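You operate a simulated robot arm through the tools that you are given. There is no shell and no other tool.

Carry out the task below with a simulated robot arm. There is one attempt and no reset: what you move stays moved.

## Task
Fit the blue filter in the lamp box, switch it on, test it at 100 and leave it at 40.
Fine: the grey filter goes in the back slot of the rack; switch on with the dial at 0.
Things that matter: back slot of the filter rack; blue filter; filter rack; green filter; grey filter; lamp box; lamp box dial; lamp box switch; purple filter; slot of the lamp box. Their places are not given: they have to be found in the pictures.

The check looks at the end state, three seconds after you hand in, the way a careful person would. Anything else that was tipped, shoved, dropped, spilled or broken makes it a failure.

## Robot
A 7-joint arm with a two-finger gripper, fixed in place. Base frame: the origin is at the foot of the arm, x ahead of it, y to its left, z up; the work surface is at about z = 76. Lengths are in cm, angles in degrees, forces in N, time in s.
With the tool pointing down near the work surface it reaches from about 10 to 42 cm from the base axis. Its first joint turns from -143.0 to 143.0 degrees. Payload 1.47 kg.
Tool frame: the origin (TCP) lies between the finger pads and is the grasp point; the fingertips stand 1.6 cm ahead of it; z points along the fingers, y is the line along which they close. Largest opening 8.7 cm; the body of the gripper starts 5.5 cm behind the TCP.
Orientation is that of the tool frame in the base frame, as [roll, pitch, yaw] about the fixed x, y, z axes, in that order (R = Rz(yaw) Ry(pitch) Rx(roll)). With the fingers straight down and closing along the base's y, the tool's x points along the base's -x, its y along +y and its z along -z.

## Interface
- The arm moves only by the tool move_arm. Its argument "commands" is one flat list of numbers, 7 for each row, row after row: the turn, a rotation vector about the tool's x, y, z in degrees, then the shift along the tool's x, y, z in cm, then the gripper command, from -1 (shut) to 1 (fully open), values between in proportion. In form: [ax, ay, az, tx, ty, tz, jaw, ax, ay, az, tx, ty, tz, jaw, ...]. A call has 1 to 20 rows; each row shifts and turns the commanded pose from where the row before left it, along the tool's axes as they then stand. Each row takes 0.2 s and may step no farther than 5 cm and 8.6 degrees from the row before; otherwise, or with a gripper value out of range, the whole call is refused. A pose out of reach is approached as far as the arm can. The call stops where the force on the tool passes 40 N (or 10 N more than at its start, if that is more) or the arm is blocked; 0.2 s more then pass. Each finger travels about 4.5 cm/s and halts on what it meets, pressing with about 28 N; the grip force reading is that of the motor and also rises with nothing between the fingers. The clock runs only during rows and for 0.2 s after the last one: add rows that do not move to give the fingers time. The reply holds the time, the measured pose of the TCP, the force on the tool along the base axes, the opening and the grip force, in the units named above and with some noise, with the torque about the TCP (base axes, N m) and any sound that the robot's microphone picked up.
- Cameras (640 x 400 px; columns grow to the right, rows downward): "scene" is fixed at [4.76, -50.88, 162.35]; the picture's right is [0.23, -0.97, 0.00], its down [-0.83, -0.20, -0.52] and it looks along [0.50, 0.12, -0.86] (base axes); focal length 334 px, centre (320, 200). "wrist" rides on the gripper at [7.3, 1.2, -9] in the tool frame; the picture's right is [-0.16, 0.99, 0.00], its down [-0.72, -0.12, -0.68] and it looks along [-0.67, -0.11, 0.73] (tool axes); focal length 247 px, centre (320, 200).
- snapshot(camera): a new picture of that camera. The clock stands still meanwhile.
- slide_trunk(by): slides the trunk up (or, below 0, down) by that many cm; the arm rides with it, the base frame stays. It gives what a move gives, with no picture.
- probe_pixels(camera, pixels): for up to 12 pixels [column, row] of the newest picture of that camera ("zoom" is the newest enlarged one), the place [x, y, z] in the base frame of the surface seen there, good to about 0.3 cm, but the place of the scene camera against the robot may be out by one fixed shift of up to 1.2 cm in any direction. The clock stands still meanwhile.
- close_up(camera, box): a new picture of the part [left, top, right, bottom] of that camera's present view, enlarged. The clock stands still meanwhile.
- sign_off(): hands the job in; it is judged then, once.

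Leave the gripper open and the arm clear of the work at the hand-in unless told otherwise.

The tools are called as a command line: name --argument value ..., lists and objects as JSON in quotes. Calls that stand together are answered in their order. move_arm: Moves the arm, as the interface text tells. Its arguments: {"type":"object","properties":{"commands":{"type":"array","items":{"type":"number"}}},"required":["commands"]} The other tools are called the same way: slide_trunk (by) slides the trunk up or down; snapshot (camera) takes a picture; probe_pixels (camera, pixels) gives the place of the surface under pixels of a picture; close_up (camera, box) takes an enlarged picture of a part of a camera's view; sign_off () hands the job in.

At the start:

```text
t: 0.0
tcp_pos: [41.09, -23.29, 117.27]
tool_rot: [-180.0, 0.0, 180.0]
ft_force: [0.9, -0.6, 1.0]
torque: [0.03, 0.0, -0.01]
grip_width: 8.74
gripper_force: 0.1
trunk travel left (down, up): [-102.9, 21.1]
```

scene: 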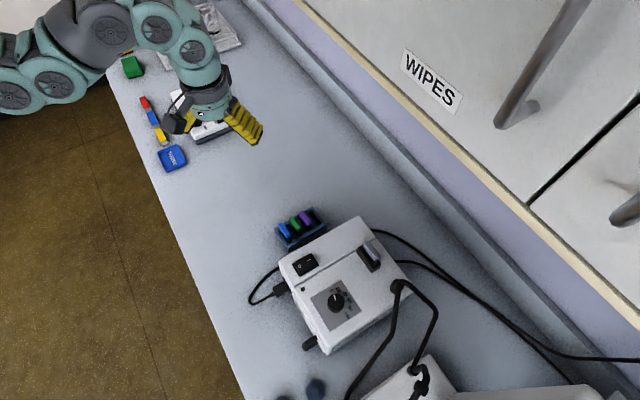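
wrist: 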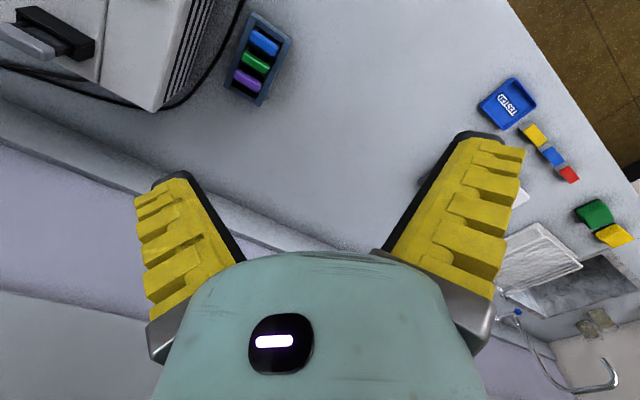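

The scene shows the lamp box around (340,285), and the rack with blue, green and purple filters around (300,228). I'll take enlarged views of both first.

close_up --camera "scene" --box '[240, 190, 440, 360]'

close_up --camera "wrist" --box '[0, 0, 320, 140]'

```text
2.35 times, centred on (340, 275) of scene
```

zoom: 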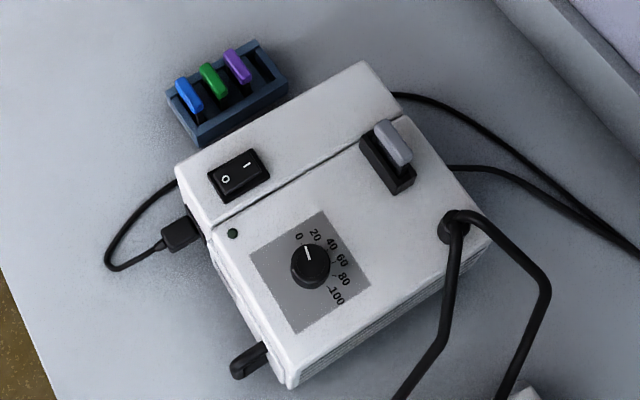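

```text
2.00 times, centred on (160, 70) of wrist
```

zoom: 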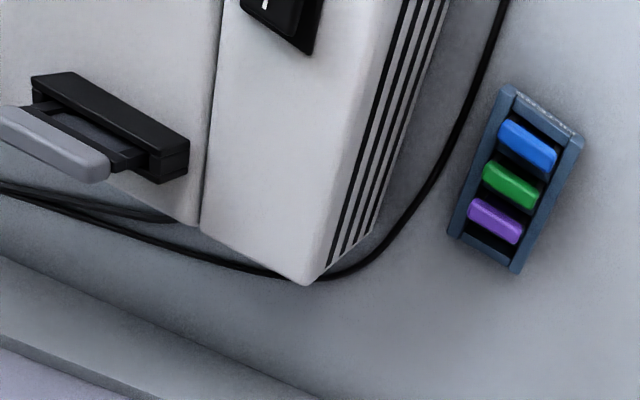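

The grey filter is in the lamp's slot, and the rack holds blue, green and purple with an empty slot at the far (right) end. I'll zoom in further on the scene parts and probe them.

close_up --camera "scene" --box '[265, 195, 345, 255]'

```text
6.67 times, centred on (305, 225) of scene
```

zoom: 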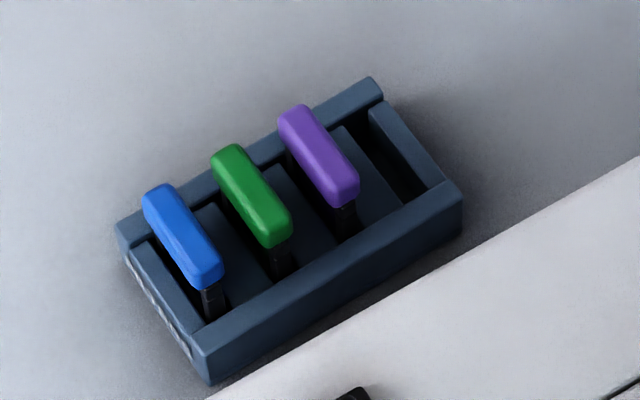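

In the zoom I see the four slots, with the empty one at about (390,160). I'll probe the filter tops, the rack corners and the empty slot.

probe_pixels --camera "zoom" --pixels '[[160, 193], [208, 278], [230, 153], [277, 236], [297, 113], [345, 195], [125, 228], [205, 348], [370, 85], [452, 192], [385, 150], [420, 190]]'

close_up --camera "scene" --box '[340, 225, 420, 285]'

```text
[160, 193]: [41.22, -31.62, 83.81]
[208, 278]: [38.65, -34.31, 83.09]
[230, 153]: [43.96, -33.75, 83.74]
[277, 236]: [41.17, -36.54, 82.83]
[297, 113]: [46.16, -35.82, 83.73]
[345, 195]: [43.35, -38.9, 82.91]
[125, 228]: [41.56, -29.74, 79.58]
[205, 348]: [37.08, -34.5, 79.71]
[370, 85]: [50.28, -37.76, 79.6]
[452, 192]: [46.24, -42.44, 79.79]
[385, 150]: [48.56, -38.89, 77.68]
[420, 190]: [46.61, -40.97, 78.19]
```

```text
6.67 times, centred on (380, 255) of scene
```

zoom: 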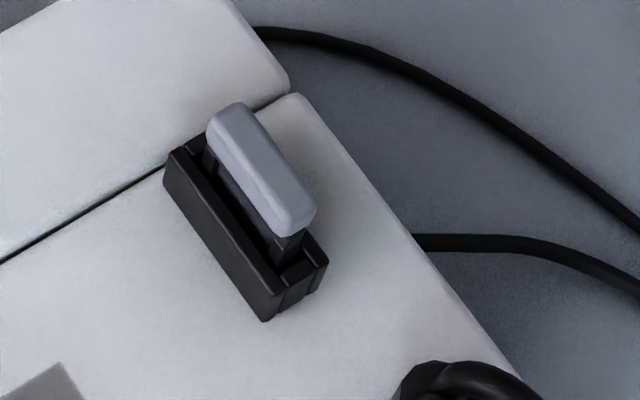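

The grey filter stands in the black holder at about (265,170) of this zoom. I'll probe its top, the holder and the lamp's top surface.

probe_pixels --camera "zoom" --pixels '[[235, 115], [295, 215], [262, 165], [172, 160], [265, 315], [322, 265], [300, 270], [190, 145], [100, 250], [400, 310], [270, 100], [245, 50]]'

close_up --camera "scene" --box '[310, 265, 370, 325]'

```text
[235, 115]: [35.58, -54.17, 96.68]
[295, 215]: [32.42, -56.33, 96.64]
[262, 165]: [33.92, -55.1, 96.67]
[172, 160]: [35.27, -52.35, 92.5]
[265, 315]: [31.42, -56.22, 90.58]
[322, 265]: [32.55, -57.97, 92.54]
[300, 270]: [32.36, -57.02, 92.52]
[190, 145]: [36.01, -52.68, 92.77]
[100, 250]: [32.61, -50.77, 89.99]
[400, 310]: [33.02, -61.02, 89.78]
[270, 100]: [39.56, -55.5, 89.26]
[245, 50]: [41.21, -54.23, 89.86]
```

```text
6.67 times, centred on (340, 295) of scene
```

zoom: 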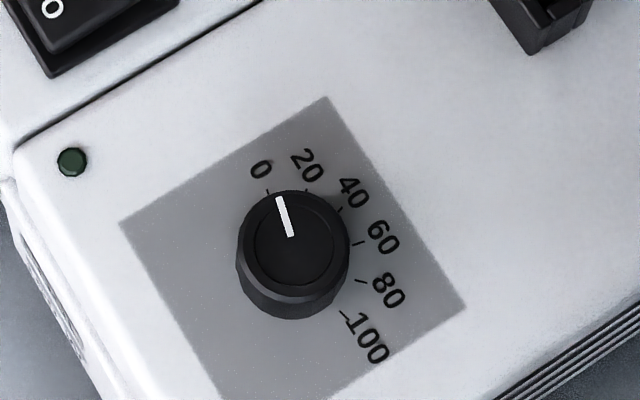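

The dial pointer is near 0. I'll probe the dial, ticks and plate here. Then I'll zoom on the switch and probe the arm's links to judge its reach, since the box lies about 65 cm out.

probe_pixels --camera "zoom" --pixels '[[290, 236], [279, 200], [293, 285], [268, 190], [306, 191], [341, 209], [359, 243], [363, 281], [345, 314], [325, 98], [465, 305], [122, 223]]'

probe_pixels --camera "scene" --pixels '[[15, 95], [58, 78], [105, 30], [160, 30], [195, 55], [200, 100], [75, 10], [185, 120], [245, 125], [135, 65], [30, 60], [170, 157]]'

close_up --camera "scene" --box '[270, 235, 350, 295]'

```text
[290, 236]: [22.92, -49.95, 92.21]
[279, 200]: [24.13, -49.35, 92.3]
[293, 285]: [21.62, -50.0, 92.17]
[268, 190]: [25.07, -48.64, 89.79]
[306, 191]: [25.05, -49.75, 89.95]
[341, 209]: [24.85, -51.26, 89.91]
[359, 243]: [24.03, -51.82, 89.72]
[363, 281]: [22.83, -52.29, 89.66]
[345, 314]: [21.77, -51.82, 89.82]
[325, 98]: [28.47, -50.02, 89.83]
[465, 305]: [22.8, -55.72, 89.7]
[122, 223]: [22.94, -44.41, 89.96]
```

```text
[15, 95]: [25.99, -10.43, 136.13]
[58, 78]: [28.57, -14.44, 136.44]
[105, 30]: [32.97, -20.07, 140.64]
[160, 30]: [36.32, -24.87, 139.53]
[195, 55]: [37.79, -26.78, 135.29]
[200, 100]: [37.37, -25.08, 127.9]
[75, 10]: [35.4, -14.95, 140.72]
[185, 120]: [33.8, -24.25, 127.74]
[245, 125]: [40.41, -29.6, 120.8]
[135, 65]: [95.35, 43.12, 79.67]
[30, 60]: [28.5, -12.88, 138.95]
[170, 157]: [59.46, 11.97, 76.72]
```

```text
6.67 times, centred on (310, 265) of scene
```

zoom: 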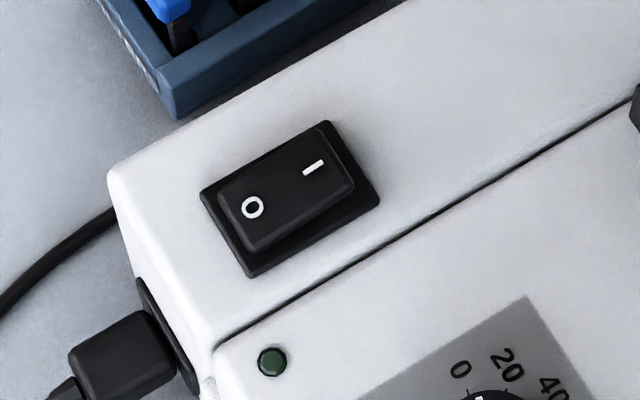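

The rocker switch has O near (252,207) and I near (313,167). I'll probe it and the LED.

probe_pixels --camera "zoom" --pixels '[[252, 207], [313, 167], [205, 195], [328, 125], [378, 195], [252, 272], [222, 195], [350, 180], [325, 135], [248, 240], [272, 362], [283, 190]]'

close_up --camera "scene" --box '[0, 0, 320, 200]'

close_up --camera "scene" --box '[240, 240, 480, 400]'

```text
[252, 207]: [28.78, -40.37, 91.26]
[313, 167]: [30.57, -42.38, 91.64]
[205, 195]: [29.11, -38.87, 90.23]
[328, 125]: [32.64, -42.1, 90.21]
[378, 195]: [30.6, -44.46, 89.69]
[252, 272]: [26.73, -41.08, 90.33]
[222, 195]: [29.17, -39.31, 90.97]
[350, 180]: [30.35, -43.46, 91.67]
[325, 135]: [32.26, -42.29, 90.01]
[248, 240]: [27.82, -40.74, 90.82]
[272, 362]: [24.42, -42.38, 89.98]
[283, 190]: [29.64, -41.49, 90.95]
```

```text
2.00 times, centred on (160, 100) of scene
```

zoom: 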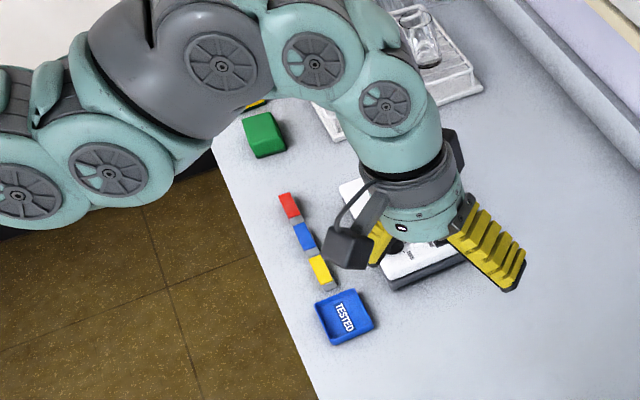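

```text
2.50 times, centred on (360, 320) of scene
```

zoom: 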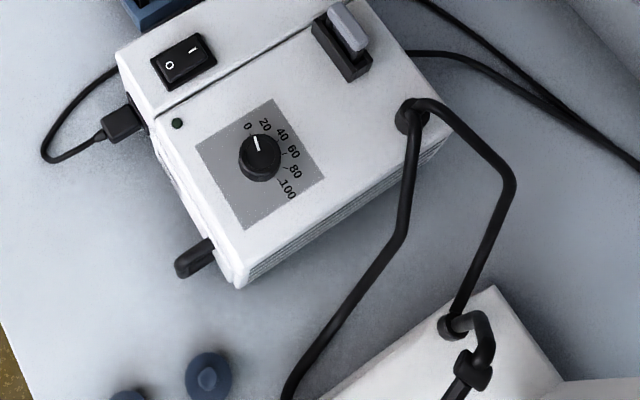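

The O end sits lower (about 91.0, against 91.65 at I), so the switch looks off. Next I'll probe the goosenecks, the box corners and the side handle in this zoom to know the obstacles.

probe_pixels --camera "zoom" --pixels '[[412, 112], [405, 200], [350, 300], [295, 385], [450, 110], [510, 185], [480, 260], [455, 325], [120, 60], [240, 280], [448, 135], [185, 268]]'

snapshot --camera "scene"

```text
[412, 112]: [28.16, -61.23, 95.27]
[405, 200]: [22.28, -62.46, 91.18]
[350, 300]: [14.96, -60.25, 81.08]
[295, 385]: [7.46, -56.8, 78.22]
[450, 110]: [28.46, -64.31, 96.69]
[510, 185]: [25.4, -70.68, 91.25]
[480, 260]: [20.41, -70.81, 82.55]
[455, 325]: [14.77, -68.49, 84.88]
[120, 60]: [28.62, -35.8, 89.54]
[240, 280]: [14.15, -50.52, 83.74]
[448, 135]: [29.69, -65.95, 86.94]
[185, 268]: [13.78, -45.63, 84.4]
```

```text
taken
```

scene: 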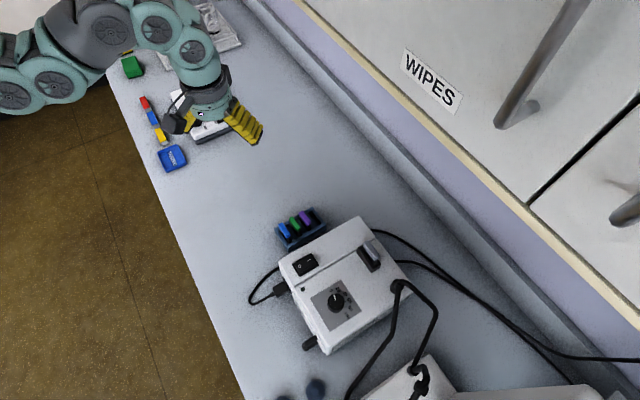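

The goosenecks rise to only about z=97 near (28,-62). I want the tool's x (the camera side) pointing away from the lamp box and goosenecks, at a yaw of about 46°. I'll start by turning in place about the tool's z, half of the way, to see how the arm responds.

move_arm --commands '[0, 0, 8.4, 0, 0, 0, 1, 0, 0, 8.4, 0, 0, 0, 1, 0, 0, 8.4, 0, 0, 0, 1, 0, 0, 8.4, 0, 0, 0, 1, 0, 0, 8.4, 0, 0, 0, 1, 0, 0, 8.4, 0, 0, 0, 1, 0, 0, 8.4, 0, 0, 0, 1, 0, 0, 8.4, 0, 0, 0, 1]'

```text
t: 1.8
tcp_pos: [41.04, -23.37, 117.25]
tool_rot: [-180.0, 0.0, 112.7]
ft_force: [0.5, -0.1, -0.5]
torque: [0.01, 0.0, 0.0]
grip_width: 8.69
gripper_force: 0.0
trunk travel left (down, up): [-102.9, 21.1]
```

The turn went well and yaw is now 112.7. I'll turn the remaining 66.7°.

move_arm --commands '[0, 0, 8.4, 0, 0, 0, 1, 0, 0, 8.4, 0, 0, 0, 1, 0, 0, 8.4, 0, 0, 0, 1, 0, 0, 8.4, 0, 0, 0, 1, 0, 0, 8.4, 0, 0, 0, 1, 0, 0, 8.4, 0, 0, 0, 1, 0, 0, 8.4, 0, 0, 0, 1, 0, 0, 8.4, 0, 0, 0, 1]'

```text
t: 3.6
tcp_pos: [41.03, -23.38, 117.22]
tool_rot: [-179.9, 0.0, 45.5]
ft_force: [0.9, -0.2, -0.3]
torque: [-0.01, 0.03, 0.02]
grip_width: 8.69
gripper_force: 0.1
trunk travel left (down, up): [-102.9, 21.1]
```

Yaw is 45.5, so tool x points along (0.70, 0.71) and tool y along (0.71, -0.70). I'll test the reach at this height by moving towards the point above the lamp slot, about (34,-55,117), well over everything.

move_arm --commands '[0, 0, 0, -3.43, 2.15, 0, 1, 0, 0, 0, -3.43, 2.15, 0, 1, 0, 0, 0, -3.43, 2.15, 0, 1, 0, 0, 0, -3.43, 2.15, 0, 1, 0, 0, 0, -3.43, 2.15, 0, 1, 0, 0, 0, -3.43, 2.15, 0, 1, 0, 0, 0, -3.43, 2.15, 0, 1, 0, 0, 0, -3.43, 2.15, 0, 1]'

snapshot --camera "scene"

snapshot --camera "wrist"

```text
t: 5.4
tcp_pos: [34.31, -44.81, 119.4]
tool_rot: [179.9, 0.1, 45.4]
ft_force: [-0.3, -0.7, 0.0]
torque: [-0.03, 0.0, 0.03]
grip_width: 8.69
gripper_force: 0.0
out of reach, approached as far as the arm can: row 6, 7, 8
trunk travel left (down, up): [-102.9, 21.1]
```

```text
taken
```

scene: 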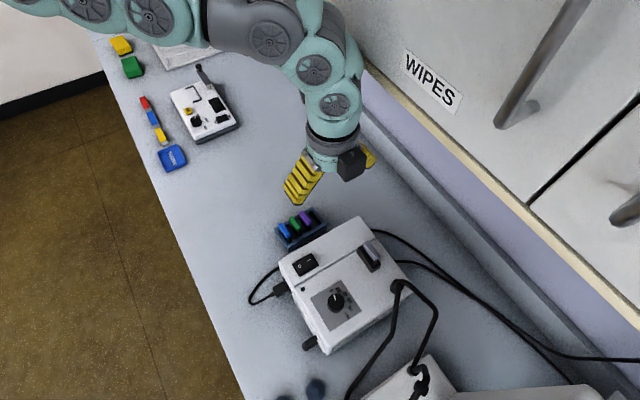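

```text
taken
```

wrist: 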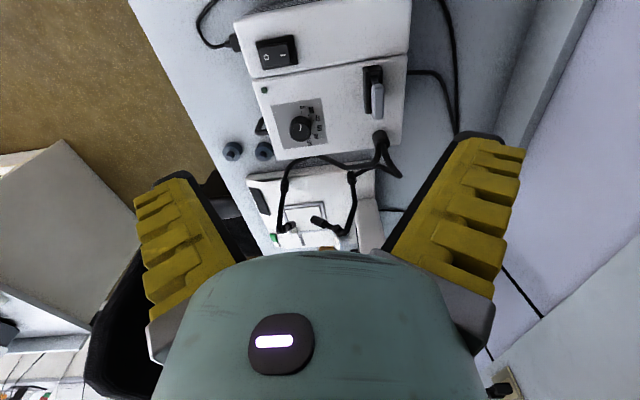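

The arm reached only r≈56 cm at z=119 and had to rise to do it, so the shoulder sits above the wrist. Lowering the trunk should extend the reach. I'll slide down 15 cm, which puts the TCP at about z=104, still clear of the cap top at 97.

slide_trunk --by -15

```text
t: 7.2
tcp_pos: [34.52, -44.79, 104.37]
tool_rot: [-180.0, 0.0, 45.7]
ft_force: [0.1, -0.5, -0.5]
torque: [-0.03, 0.01, 0.0]
grip_width: 8.72
gripper_force: 0.0
trunk travel left (down, up): [-87.9, 36.1]
```

TCP is at z=104.4. To find the maximum horizontal reach, I'll raise the tool 12 cm relative to the trunk and then push outward along -y.

move_arm --commands '[0, 0, 0, 0, 0, -4, 1, 0, 0, 0, 0, 0, -4, 1, 0, 0, 0, 0, 0, -4, 1, 0, 0, 0, -2.2, 2.15, 0, 1, 0, 0, 0, -2.2, 2.15, 0, 1, 0, 0, 0, -2.2, 2.15, 0, 1]'

```text
t: 8.6
tcp_pos: [32.52, -48.19, 115.96]
tool_rot: [-179.3, -0.3, 45.1]
ft_force: [-0.5, 0.1, -0.9]
torque: [-0.03, 0.0, -0.01]
grip_width: 8.73
gripper_force: 0.1
out of reach, approached as far as the arm can: row 5, 6
trunk travel left (down, up): [-87.9, 36.1]
```

The maximum reach with a vertical tool is about 58 cm. The lamp slot (65 cm) and the rack's back slot (62 cm) will need the tool tilted outward with a grip on the cap ends. The dial and switch are within reach vertically. From here I'll look with the wrist camera, which has no fixed shift, to get accurate positions.

snapshot --camera "wrist"

snapshot --camera "scene"

```text
taken
```

wrist: 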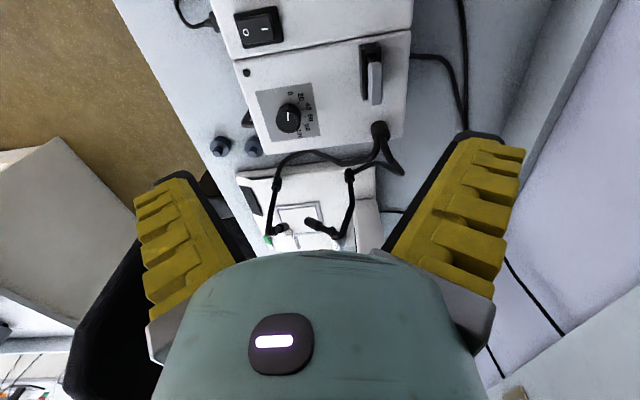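

```text
taken
```

scene: 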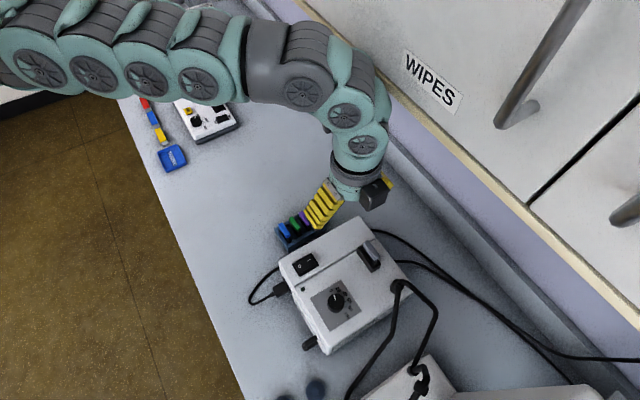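

The arm is nearly straight. I'll enlarge the lamp region of the wrist view at [225,0,425,150] and probe it.

close_up --camera "wrist" --box '[225, 0, 425, 130]'

```text
3.08 times, centred on (325, 65) of wrist
```

zoom: 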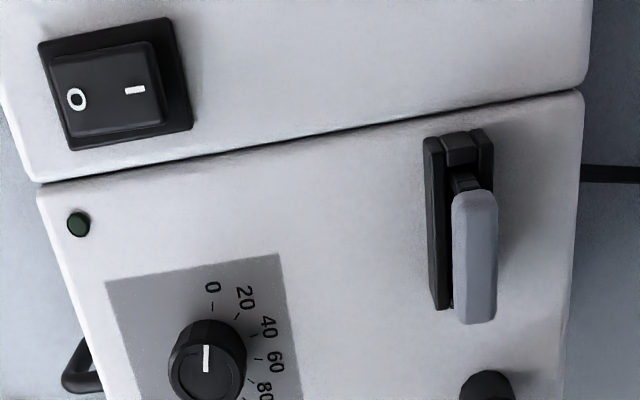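

This view is clear. I'll probe the grey cap ends, the holder corners, the switch marks and the dial features.

probe_pixels --camera "zoom" --pixels '[[475, 200], [475, 310], [457, 255], [492, 255], [428, 145], [488, 135], [438, 300], [461, 142], [77, 98], [135, 90], [206, 350], [213, 300]]'

probe_pixels --camera "zoom" --pixels '[[206, 370], [180, 350], [240, 350], [237, 315], [254, 333], [258, 358], [250, 382], [150, 130], [160, 55], [60, 130], [50, 65], [78, 224]]'

```text
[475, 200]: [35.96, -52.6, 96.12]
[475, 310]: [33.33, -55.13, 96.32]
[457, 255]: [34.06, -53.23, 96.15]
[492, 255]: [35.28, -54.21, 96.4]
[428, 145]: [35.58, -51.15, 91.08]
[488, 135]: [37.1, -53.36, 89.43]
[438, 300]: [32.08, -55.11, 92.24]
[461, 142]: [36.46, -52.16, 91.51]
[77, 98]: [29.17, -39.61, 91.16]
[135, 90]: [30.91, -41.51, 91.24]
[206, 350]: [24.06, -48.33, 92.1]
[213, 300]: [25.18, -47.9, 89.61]
```

```text
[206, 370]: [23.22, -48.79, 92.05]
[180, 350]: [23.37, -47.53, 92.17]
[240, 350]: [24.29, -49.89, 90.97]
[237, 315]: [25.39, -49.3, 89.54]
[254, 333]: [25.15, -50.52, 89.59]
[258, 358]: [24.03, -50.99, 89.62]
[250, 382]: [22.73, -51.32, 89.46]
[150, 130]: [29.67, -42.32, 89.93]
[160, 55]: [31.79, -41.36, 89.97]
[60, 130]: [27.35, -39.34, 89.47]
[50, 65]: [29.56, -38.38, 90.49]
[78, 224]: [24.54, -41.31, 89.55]
```

The wrist probes give the scene camera's fixed shift: true ≈ scene + (0.33, 0.95, -0.2).
- **Grey cap:** centre about (34.55, -53.95), top z 96.3.
- **Dial:** centre about (23.2, -48.85).

I'll retract a little and turn about 90° more, so the camera side points outward and clears everything once the tool tilts. This also tests that last-joint range.

move_arm --commands '[0, 0, 0, 0.81, -3.95, 0, 1, 0, 0, 0, 0.81, -3.95, 0, 1, 0, 0, 8.2, 0, 0, 0, 1, 0, 0, 8.2, 0, 0, 0, 1, 0, 0, 8.2, 0, 0, 0, 1, 0, 0, 8.2, 0, 0, 0, 1, 0, 0, 8.2, 0, 0, 0, 1, 0, 0, 8.2, 0, 0, 0, 1, 0, 0, 8.2, 0, 0, 0, 1, 0, 0, 8.2, 0, 0, 0, 1, 0, 0, 8.2, 0, 0, 0, 1, 0, 0, 8.2, 0, 0, 0, 1, 0, 0, 8.2, 0, 0, 0, 1]'

```text
t: 11.3
tcp_pos: [28.86, -42.59, 116.96]
tool_rot: [-180.0, 0.0, -44.7]
ft_force: [0.4, 0.5, 0.2]
torque: [-0.01, 0.0, -0.02]
grip_width: 8.68
gripper_force: 0.0
out of reach, approached as far as the arm can: row 2
trunk travel left (down, up): [-87.9, 36.1]
```

Yaw is now -44.7, so the camera faces outward. Next I'll tilt the tool outward by 25° (positive about tool y), then shift horizontally to just above the lamp slot to test the reach.

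move_arm --commands '[0, 8.4, 0, 0, 0, 0, 1, 0, 8.4, 0, 0, 0, 0, 1, 0, 8.2, 0, 0, 0, 0, 1, 0, 0, 0, 3.63, 1.36, 1.69, 1, 0, 0, 0, 3.63, 1.36, 1.69, 1, 0, 0, 0, 3.63, 1.36, 1.69, 1]'

```text
t: 12.8
tcp_pos: [33.36, -55.36, 114.94]
tool_rot: [-179.8, -25.3, -44.5]
ft_force: [-0.6, -0.3, 0.4]
torque: [0.05, -0.03, 0.03]
grip_width: 8.69
gripper_force: 0.1
out of reach, approached as far as the arm can: row 1, 2, 3, 6
trunk travel left (down, up): [-87.9, 36.1]
```

With 25° tilt I reach r≈64.6, just at the limit. A steeper tilt of about 33° and a lower trunk give more margin. I'll pull back 4 cm, tilt another 8.4°, and then lower the trunk 12 cm, which puts the TCP at about z=103, above the caps.

move_arm --commands '[0, 0, 0, -3.62, 0, -1.69, 1, 0, 8.4, 0, 0, 0, 0, 1, 0, 0, 0, 0, 0, 0, 1]'

slide_trunk --by -11

snapshot --camera "wrist"

snapshot --camera "scene"

```text
t: 13.6
tcp_pos: [30.17, -52.51, 114.78]
tool_rot: [-180.0, -33.5, -44.6]
ft_force: [-1.2, 0.1, -0.6]
torque: [-0.03, 0.01, -0.01]
grip_width: 8.68
gripper_force: 0.1
trunk travel left (down, up): [-87.9, 36.1]
```

```text
t: 15.0
tcp_pos: [30.28, -52.53, 103.83]
tool_rot: [-180.0, -33.4, -44.5]
ft_force: [-0.7, 0.5, 0.2]
torque: [-0.01, -0.03, 0.0]
grip_width: 8.71
gripper_force: 0.1
trunk travel left (down, up): [-76.9, 47.1]
```

```text
taken
```

wrist: 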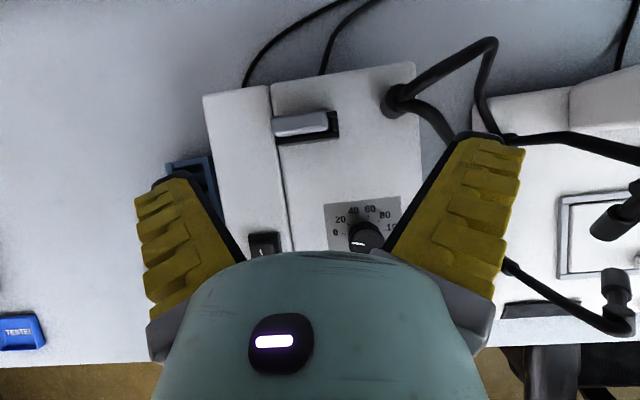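

```text
taken
```

scene: 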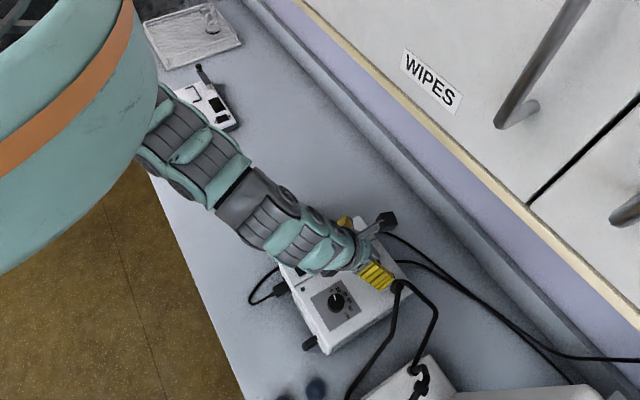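

The arm has taken a new elbow-up posture with the gripper tilted over the lamp. The wrist view shows the grey cap at (300,124). I'll enlarge it and probe.

close_up --camera "wrist" --box '[240, 70, 400, 170]'

```text
4.00 times, centred on (320, 120) of wrist
```

zoom: 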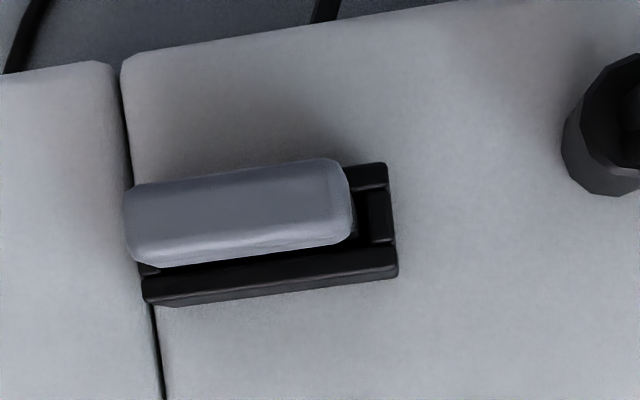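

I'll probe the cap edges and ends plus the holder corners.

probe_pixels --camera "zoom" --pixels '[[133, 215], [340, 190], [235, 180], [240, 225], [180, 205], [290, 195], [128, 225], [347, 205], [385, 175], [392, 265], [150, 290], [240, 205]]'

```text
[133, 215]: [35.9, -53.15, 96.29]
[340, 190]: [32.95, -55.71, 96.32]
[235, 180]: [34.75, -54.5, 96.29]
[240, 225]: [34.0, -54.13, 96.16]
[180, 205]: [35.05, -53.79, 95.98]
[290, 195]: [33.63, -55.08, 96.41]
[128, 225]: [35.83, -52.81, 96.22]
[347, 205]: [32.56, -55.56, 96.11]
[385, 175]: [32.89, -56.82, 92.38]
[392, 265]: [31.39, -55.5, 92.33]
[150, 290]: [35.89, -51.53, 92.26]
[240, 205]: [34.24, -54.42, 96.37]
```

The cap centre is about (34.35,-54.2), top z 96.3, length about 4.1, and its axis is at about 43°. My closing axis is at 45.4°, so I'll turn 2.4° about the vertical. Then I'll set the opening to about 6.5 cm and move horizontally over the cap at z≈104.

move_arm --commands '[-1.32, 0, 2.0, 0, 0, 0, 0.5, 0, 0, 0, 1.68, -0.93, 1.11, 0.5, 0, 0, 0, 1.68, -0.93, 1.11, 0.5, 0, 0, 0, 0, 0, 0, 0.5]'

snapshot --camera "wrist"

```text
t: 16.0
tcp_pos: [34.35, -54.28, 103.91]
tool_rot: [180.0, -33.5, -46.9]
ft_force: [-0.2, -0.6, 0.3]
torque: [0.01, 0.01, -0.03]
grip_width: 6.93
gripper_force: 3.5
trunk travel left (down, up): [-76.9, 47.1]
```

```text
taken
```

wrist: 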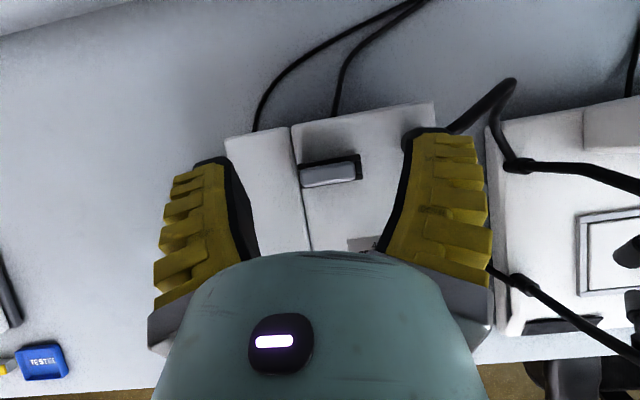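

The TCP is right above the cap at (34.35,-54.28). I'll lower vertically with the trunk by 7 cm and check with the wrist camera before the last bit.

slide_trunk --by -7

snapshot --camera "wrist"

close_up --camera "wrist" --box '[200, 90, 440, 240]'

```text
t: 17.1
tcp_pos: [34.42, -54.33, 96.9]
tool_rot: [179.9, -33.5, -47.0]
ft_force: [1.1, 0.4, 0.0]
torque: [-0.01, 0.0, -0.05]
grip_width: 6.94
gripper_force: 3.0
trunk travel left (down, up): [-69.9, 54.1]
```

```text
taken
```

wrist: 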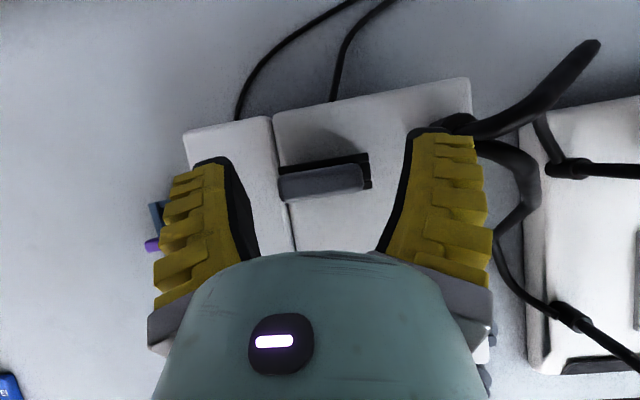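

```text
2.67 times, centred on (320, 165) of wrist
```

zoom: 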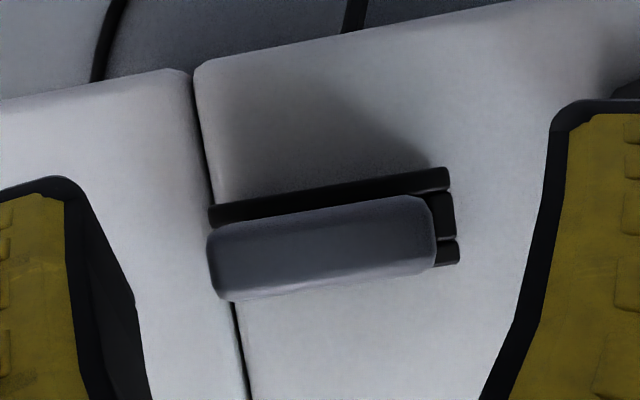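

The cap sits centred at about (321,180), right where the TCP projects. I'll go down the last 1.3 cm and close on the cap ends.

move_arm --commands '[0, 0, 0, -0.718, 0, 1.084, 0.5, 0, 0, 0, 0, 0, 0, 0.5]'

move_arm --commands '[0, 0, 0, 0, 0, 0, 0.1, 0, 0, 0, 0, 0, 0, -0.1, 0, 0, 0, 0, 0, 0, -0.4, 0, 0, 0, 0, 0, 0, -1, 0, 0, 0, 0, 0, 0, -1]'

close_up --camera "wrist" --box '[200, 90, 440, 240]'

```text
t: 17.6
tcp_pos: [34.43, -54.4, 95.42]
tool_rot: [180.0, -33.5, -47.1]
ft_force: [0.6, 0.6, 0.3]
torque: [-0.03, -0.01, -0.01]
grip_width: 6.94
gripper_force: 2.9
trunk travel left (down, up): [-69.9, 54.1]
```

```text
t: 18.9
tcp_pos: [34.43, -54.47, 95.54]
tool_rot: [-179.9, -33.6, -46.8]
ft_force: [0.4, 0.5, 2.9]
torque: [0.01, 0.1, 0.01]
grip_width: 3.95
gripper_force: 27.8
trunk travel left (down, up): [-69.9, 54.1]
```

```text
2.67 times, centred on (320, 165) of wrist
```

zoom: 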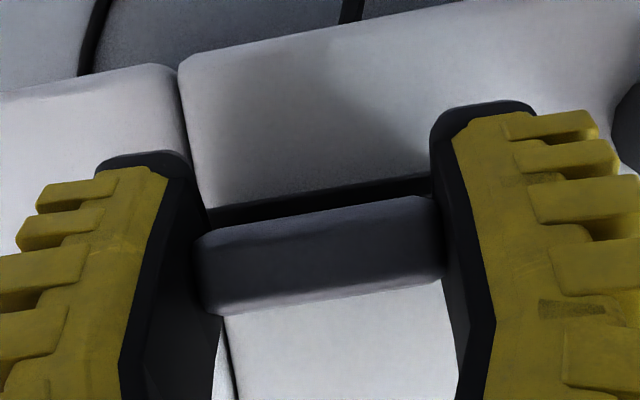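

It's gripped at 3.95 cm. I'll lift straight up with the trunk, a short way first to check forces.

slide_trunk --by 2

close_up --camera "wrist" --box '[200, 90, 440, 240]'

```text
t: 19.5
tcp_pos: [34.33, -54.41, 97.6]
tool_rot: [180.0, -33.4, -46.9]
ft_force: [0.3, 1.1, -0.5]
torque: [0.01, -0.03, -0.02]
grip_width: 3.9
gripper_force: 27.8
trunk travel left (down, up): [-71.9, 52.1]
```

```text
2.67 times, centred on (320, 165) of wrist
```

zoom: 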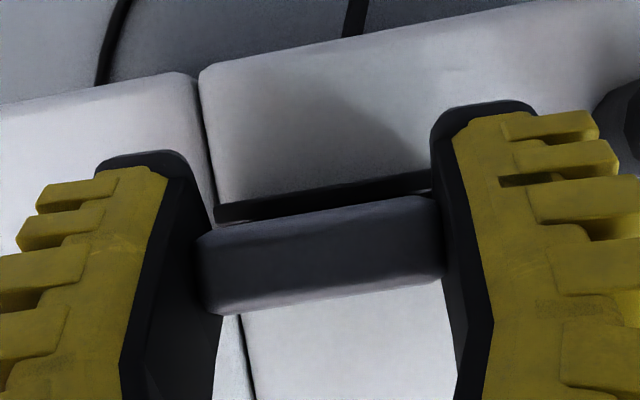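

The filter rises with the gripper and there's no pulling force. I'll lift another 8 cm.

slide_trunk --by 8

snapshot --camera "wrist"

snapshot --camera "scene"

```text
t: 20.7
tcp_pos: [34.36, -54.44, 105.57]
tool_rot: [179.9, -33.4, -46.9]
ft_force: [-0.1, -0.1, 0.1]
torque: [0.0, -0.01, 0.0]
grip_width: 3.9
gripper_force: 28.1
trunk travel left (down, up): [-79.9, 44.1]
```

```text
taken
```

wrist: 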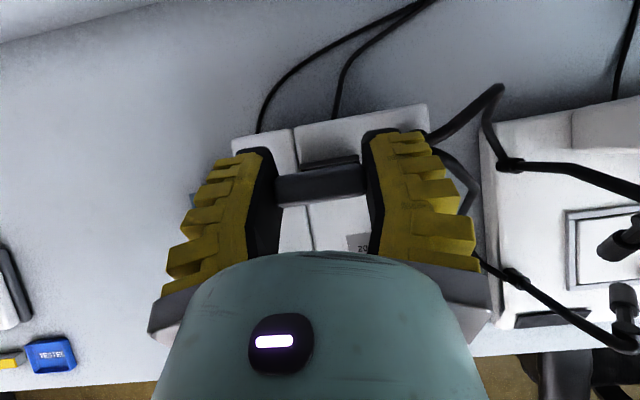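

```text
taken
```

scene: 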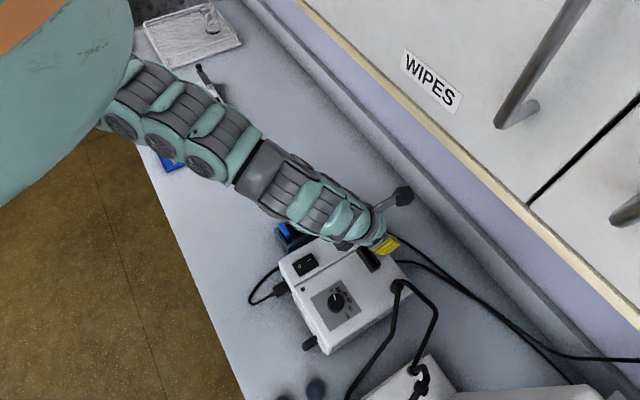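

The filter is out and the lamp slot looks empty in the scene view at (367,260). Next I'll carry it over towards the rack's back slot at about (47.5,-38.6), staying at z≈105.

move_arm --commands '[0, 0, 0, -0.54, -4.9, -0.36, -1, 0, 0, 0, -0.54, -4.9, -0.36, -1, 0, 0, 0, -0.54, -4.9, -0.36, -1, 0, 0, 0, -0.54, -4.9, -0.36, -1, 0, 0, 0, 0, 0, 0, -1]'

snapshot --camera "wrist"

close_up --camera "scene" --box '[240, 130, 400, 260]'

```text
t: 21.9
tcp_pos: [47.06, -44.63, 105.24]
tool_rot: [180.0, -33.4, -46.9]
ft_force: [-0.4, 0.4, -0.4]
torque: [0.02, 0.0, 0.0]
grip_width: 3.9
gripper_force: 27.7
out of reach, approached as far as the arm can: row 3, 4
trunk travel left (down, up): [-79.9, 44.1]
```

```text
taken
```

wrist: 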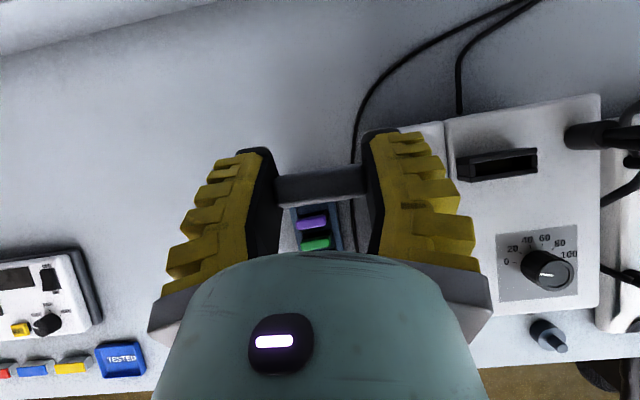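

```text
3.08 times, centred on (320, 195) of scene
```

zoom: 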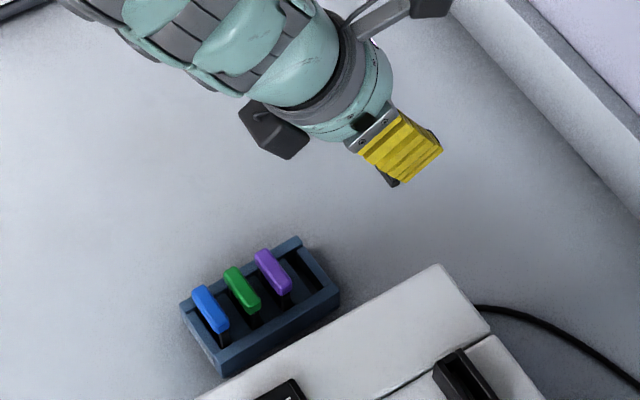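

Rows 3 and 4 stopped at the reach limit and I'm at (47.06,-44.63). I'll step inward and left to the point above the estimated back slot.

move_arm --commands '[0, 0, 0, -1.7, -1.5, -1.13, -1, 0, 0, 0, -1.7, -1.5, -1.13, -1, 0, 0, 0, 0, 0, 0, -1]'

snapshot --camera "wrist"

```text
t: 22.7
tcp_pos: [47.08, -43.95, 105.14]
tool_rot: [180.0, -33.4, -46.9]
ft_force: [0.0, -0.8, -0.6]
torque: [0.01, 0.01, 0.01]
grip_width: 3.92
gripper_force: 27.7
out of reach, approached as far as the arm can: row 1, 2
trunk travel left (down, up): [-79.9, 44.1]
```

```text
taken
```

wrist: 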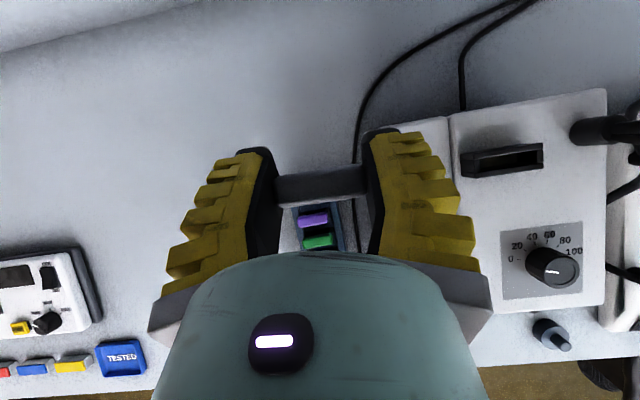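

The arm is at a joint limit for this turn direction, not at its reach. A filter is symmetric, so I'll turn the tool back about its own axis by 180°, which puts the camera on the base side. I'll do it at a retracted, high position while holding the grey filter.

move_arm --commands '[0, 0, -8.4, 0, 0, 0, -1, 0, 0, 0, -4.1, 0, -2.7, -1, 0, 0, 0, -4.1, 0, -2.7, -1, 0, 0, -8.4, 0, 0, 0, -1, 0, 0, -8.4, 0, 0, 0, -1, 0, 0, -8.4, 0, 0, 0, -1, 0, 0, -8.4, 0, 0, 0, -1, 0, 0, 0, 0, 0, 0, -1]'

snapshot --camera "scene"

```text
t: 24.5
tcp_pos: [47.07, -44.2, 104.88]
tool_rot: [156.1, -24.1, 0.3]
ft_force: [0.0, 0.7, -0.5]
torque: [-0.01, 0.02, -0.02]
grip_width: 3.9
gripper_force: 28.0
out of reach, approached as far as the arm can: row 2, 3
trunk travel left (down, up): [-79.9, 44.1]
```

```text
taken
```

scene: 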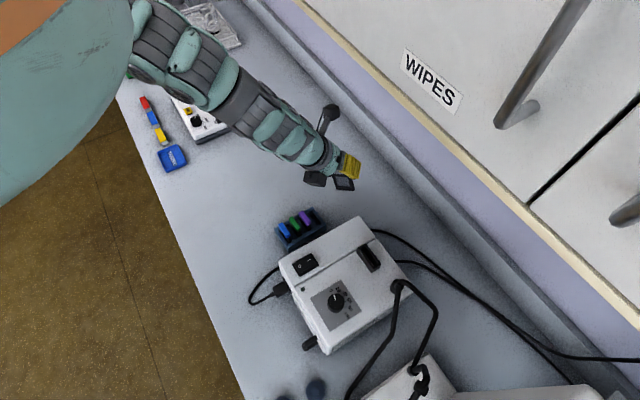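

The turn itself worked; only the inward shift was refused, probably because the forearm and tool are near-aligned in this tilt. I'll finish the 180° turn in place, then reduce the tilt.

move_arm --commands '[0, 0, -8.35, 0, 0, 0, -1, 0, 0, -8.35, 0, 0, 0, -1, 0, 0, -8.35, 0, 0, 0, -1, 0, 0, -8.35, 0, 0, 0, -1, 0, 0, -8.35, 0, 0, 0, -1, 0, 0, -8.35, 0, 0, 0, -1, 0, 0, -8.35, 0, 0, 0, -1, 0, 0, -8.35, 0, 0, 0, -1, 0, 0, -8.35, 0, 0, 0, -1, 0, 0, -8.35, 0, 0, 0, -1, 0, 0, -8.35, 0, 0, 0, -1, 0, 0, -8.35, 0, 0, 0, -1, 0, 0, -8.35, 0, 0, 0, -1, 0, 0, -8.35, 0, 0, 0, -1, 0, 0, -8.35, 0, 0, 0, -1, 0, 0, -8.35, 0, 0, 0, -1, 0, 0, -8.35, 0, 0, 0, -1]'

snapshot --camera "wrist"

snapshot --camera "scene"

```text
t: 28.1
tcp_pos: [47.14, -44.31, 104.75]
tool_rot: [-177.3, 33.3, 138.0]
ft_force: [-0.3, 0.2, 0.3]
torque: [0.01, 0.01, 0.0]
grip_width: 3.91
gripper_force: 27.9
trunk travel left (down, up): [-79.9, 44.1]
```

```text
taken
```

wrist: 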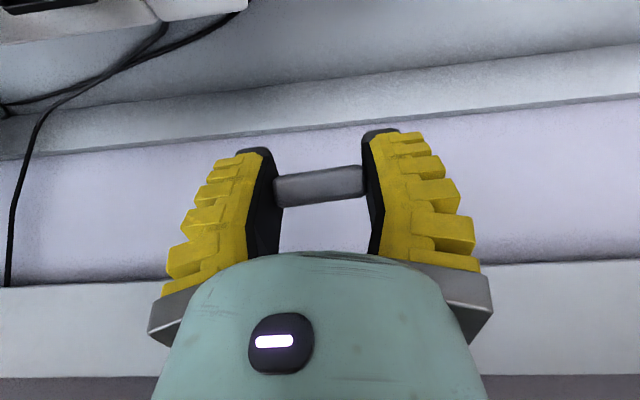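

```text
taken
```

scene: 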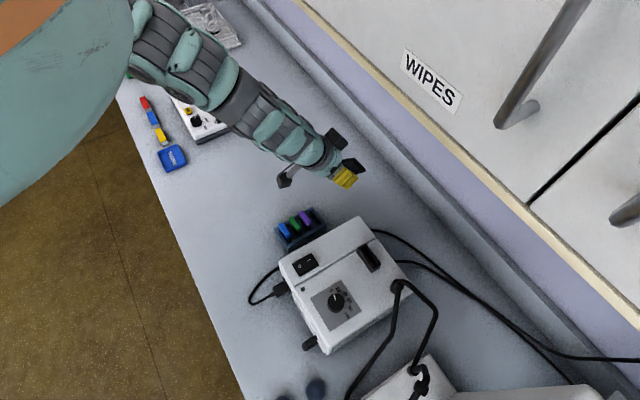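

The tool is flipped (yaw 138, tilt 33°). I can't see the filter's blade next to the cap at (320,185), so I'll enlarge to check what I'm holding.

close_up --camera "wrist" --box '[240, 100, 400, 230]'

close_up --camera "scene" --box '[260, 110, 400, 200]'

close_up --camera "scene" --box '[330, 220, 410, 290]'

```text
3.08 times, centred on (320, 165) of wrist
```

zoom: 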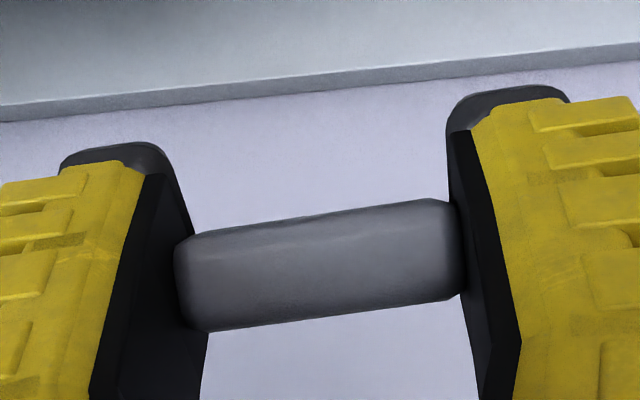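

```text
4.44 times, centred on (330, 155) of scene
```

zoom: 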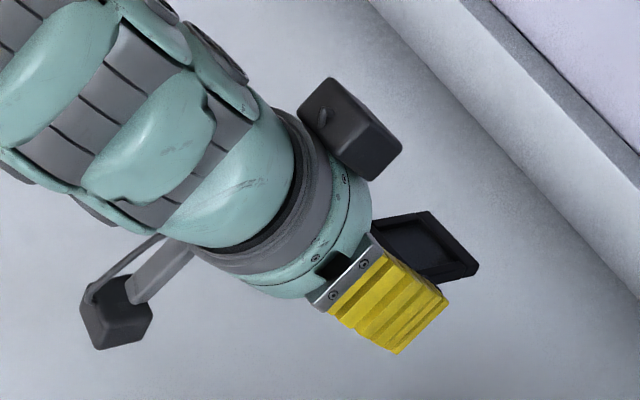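

```text
5.71 times, centred on (370, 255) of scene
```

zoom: 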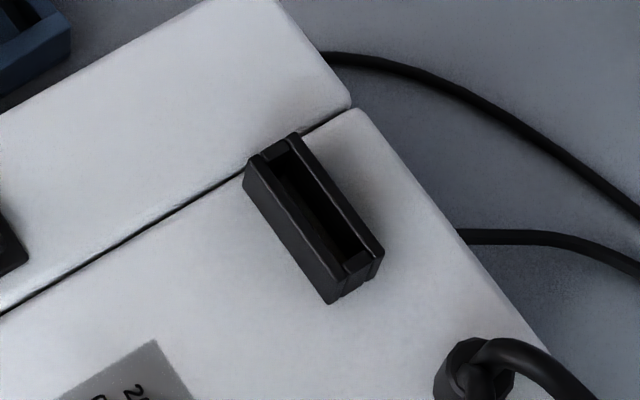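

Important: the filter frame is held rigidly at the angle I gripped it, so flipping the tool made the frame point outward. I need the camera-outward orientation back to insert it upright. First I'll change the arm posture by moving the TCP up 10 cm and then sliding the trunk down, so the wrist bends more and stays away from the aligned configuration.

move_arm --commands '[0, 0, 0, -1.84, 0, -2.78, -1, 0, 0, 0, -1.84, 0, -2.78, -1, 0, 0, 0, -1.84, 0, -2.78, -1, 0, 0, 0, 0, 0, 0, -1]'

snapshot --camera "scene"

```text
t: 29.1
tcp_pos: [49.26, -48.43, 109.41]
tool_rot: [-177.5, 33.3, 137.6]
ft_force: [0.4, 0.7, 1.1]
torque: [-0.05, -0.01, 0.02]
grip_width: 3.9
gripper_force: 28.2
out of reach, approached as far as the arm can: row 1, 2, 3
trunk travel left (down, up): [-79.9, 44.1]
```

```text
taken
```

scene: 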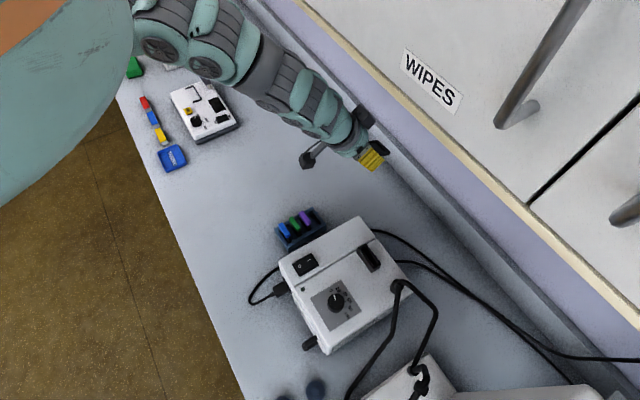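

The arm is being forced outward, so it's a posture limit and not a lack of reach. I'll probe points along the arm in the scene to understand its posture.

probe_pixels --camera "scene" --pixels '[[20, 200], [60, 100], [110, 150], [120, 40], [150, 20], [160, 48], [207, 62], [240, 55], [290, 95], [330, 120], [350, 135], [30, 20]]'

```text
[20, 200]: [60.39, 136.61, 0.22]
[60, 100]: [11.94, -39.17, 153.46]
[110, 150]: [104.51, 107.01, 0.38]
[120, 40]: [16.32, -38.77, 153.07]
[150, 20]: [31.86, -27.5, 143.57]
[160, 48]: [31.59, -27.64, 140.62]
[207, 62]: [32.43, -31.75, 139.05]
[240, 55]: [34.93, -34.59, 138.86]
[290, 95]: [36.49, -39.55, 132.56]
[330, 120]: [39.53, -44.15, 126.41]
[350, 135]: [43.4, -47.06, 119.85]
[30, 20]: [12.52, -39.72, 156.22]
```

The probes show the elbow swung out sideways to about (14,-35,148), which is an awkward posture. I'll untilt the tool to vertical in place (positive about tool y here), at height and clear of everything, to free the arm.

move_arm --commands '[0, 8.4, 0, 0, 0, 0, -1, 0, 8.4, 0, 0, 0, 0, -1, 0, 8.4, 0, 0, 0, 0, -1, 0, 8.2, 0, 0, 0, 0, -1, 0, 0, 0, 0, 0, 0, -1]'

snapshot --camera "scene"

```text
t: 30.5
tcp_pos: [46.45, -43.97, 109.06]
tool_rot: [-178.8, -1.3, 135.8]
ft_force: [0.2, -0.6, -0.6]
torque: [0.01, 0.03, -0.02]
grip_width: 3.9
gripper_force: 28.0
out of reach, approached as far as the arm can: row 4
trunk travel left (down, up): [-79.9, 44.1]
stopped in row 5: the arm was blocked; the commanded pose is now the measured one
```

```text
taken
```

scene: 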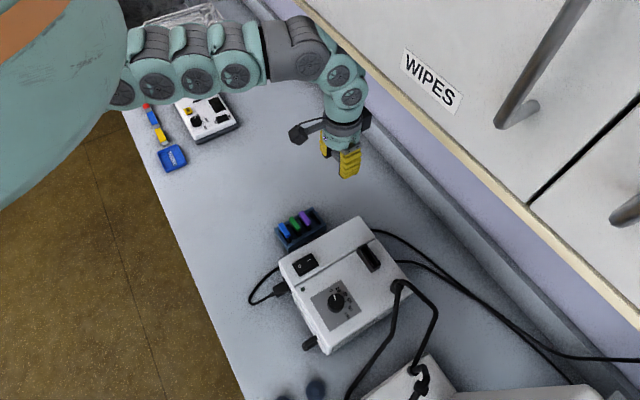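

The tool is vertical now, but row 5 says the arm was blocked. I'll check whether a wrist link is near the cabinet by probing around it.

probe_pixels --camera "scene" --pixels '[[345, 45], [380, 75], [400, 90], [330, 15], [350, 75], [300, 40], [240, 60], [160, 60], [110, 100], [60, 100], [365, 118], [340, 5]]'

close_up --camera "scene" --box '[240, 0, 440, 200]'

```text
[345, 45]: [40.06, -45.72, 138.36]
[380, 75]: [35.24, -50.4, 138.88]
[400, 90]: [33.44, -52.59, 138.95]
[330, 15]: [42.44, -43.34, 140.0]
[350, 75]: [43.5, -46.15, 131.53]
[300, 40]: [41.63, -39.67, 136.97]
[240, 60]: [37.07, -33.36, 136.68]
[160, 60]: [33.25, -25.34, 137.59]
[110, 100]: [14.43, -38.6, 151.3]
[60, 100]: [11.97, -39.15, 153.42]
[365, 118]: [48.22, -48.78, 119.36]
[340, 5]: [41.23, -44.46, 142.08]
```

```text
2.00 times, centred on (340, 100) of scene
```

zoom: 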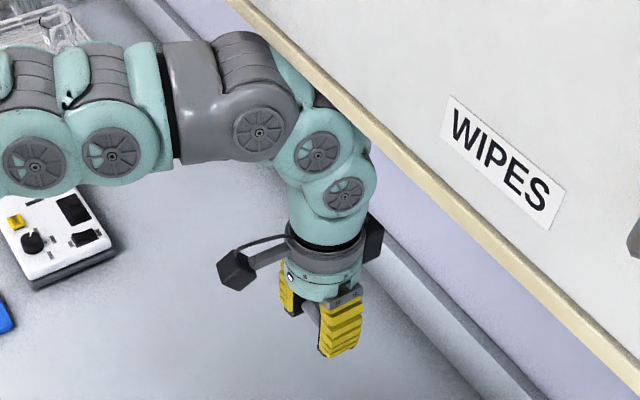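

The cabinet's lower front edge runs at z≈138.7 and about 60 cm out, and the wrist link is right at it. So when reaching far out I must keep the TCP low, below about z=103. I'll move inward 8 cm now.

move_arm --commands '[0, 0, 0, 2, 0, 1, -1, 0, 0, 0, 3, 0, 1, -1, 0, 0, 0, 3, 0, 0, -1, 0, 0, 0, 0, 0, 0, -1]'

snapshot --camera "scene"

```text
t: 31.5
tcp_pos: [41.83, -39.76, 108.65]
tool_rot: [-178.4, 0.8, 136.2]
ft_force: [0.0, 0.2, -0.5]
torque: [-0.03, -0.02, -0.01]
grip_width: 3.89
gripper_force: 27.9
trunk travel left (down, up): [-79.9, 44.1]
```

```text
taken
```

scene: 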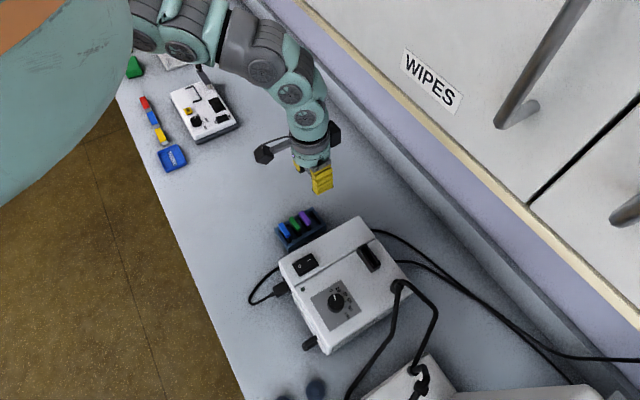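

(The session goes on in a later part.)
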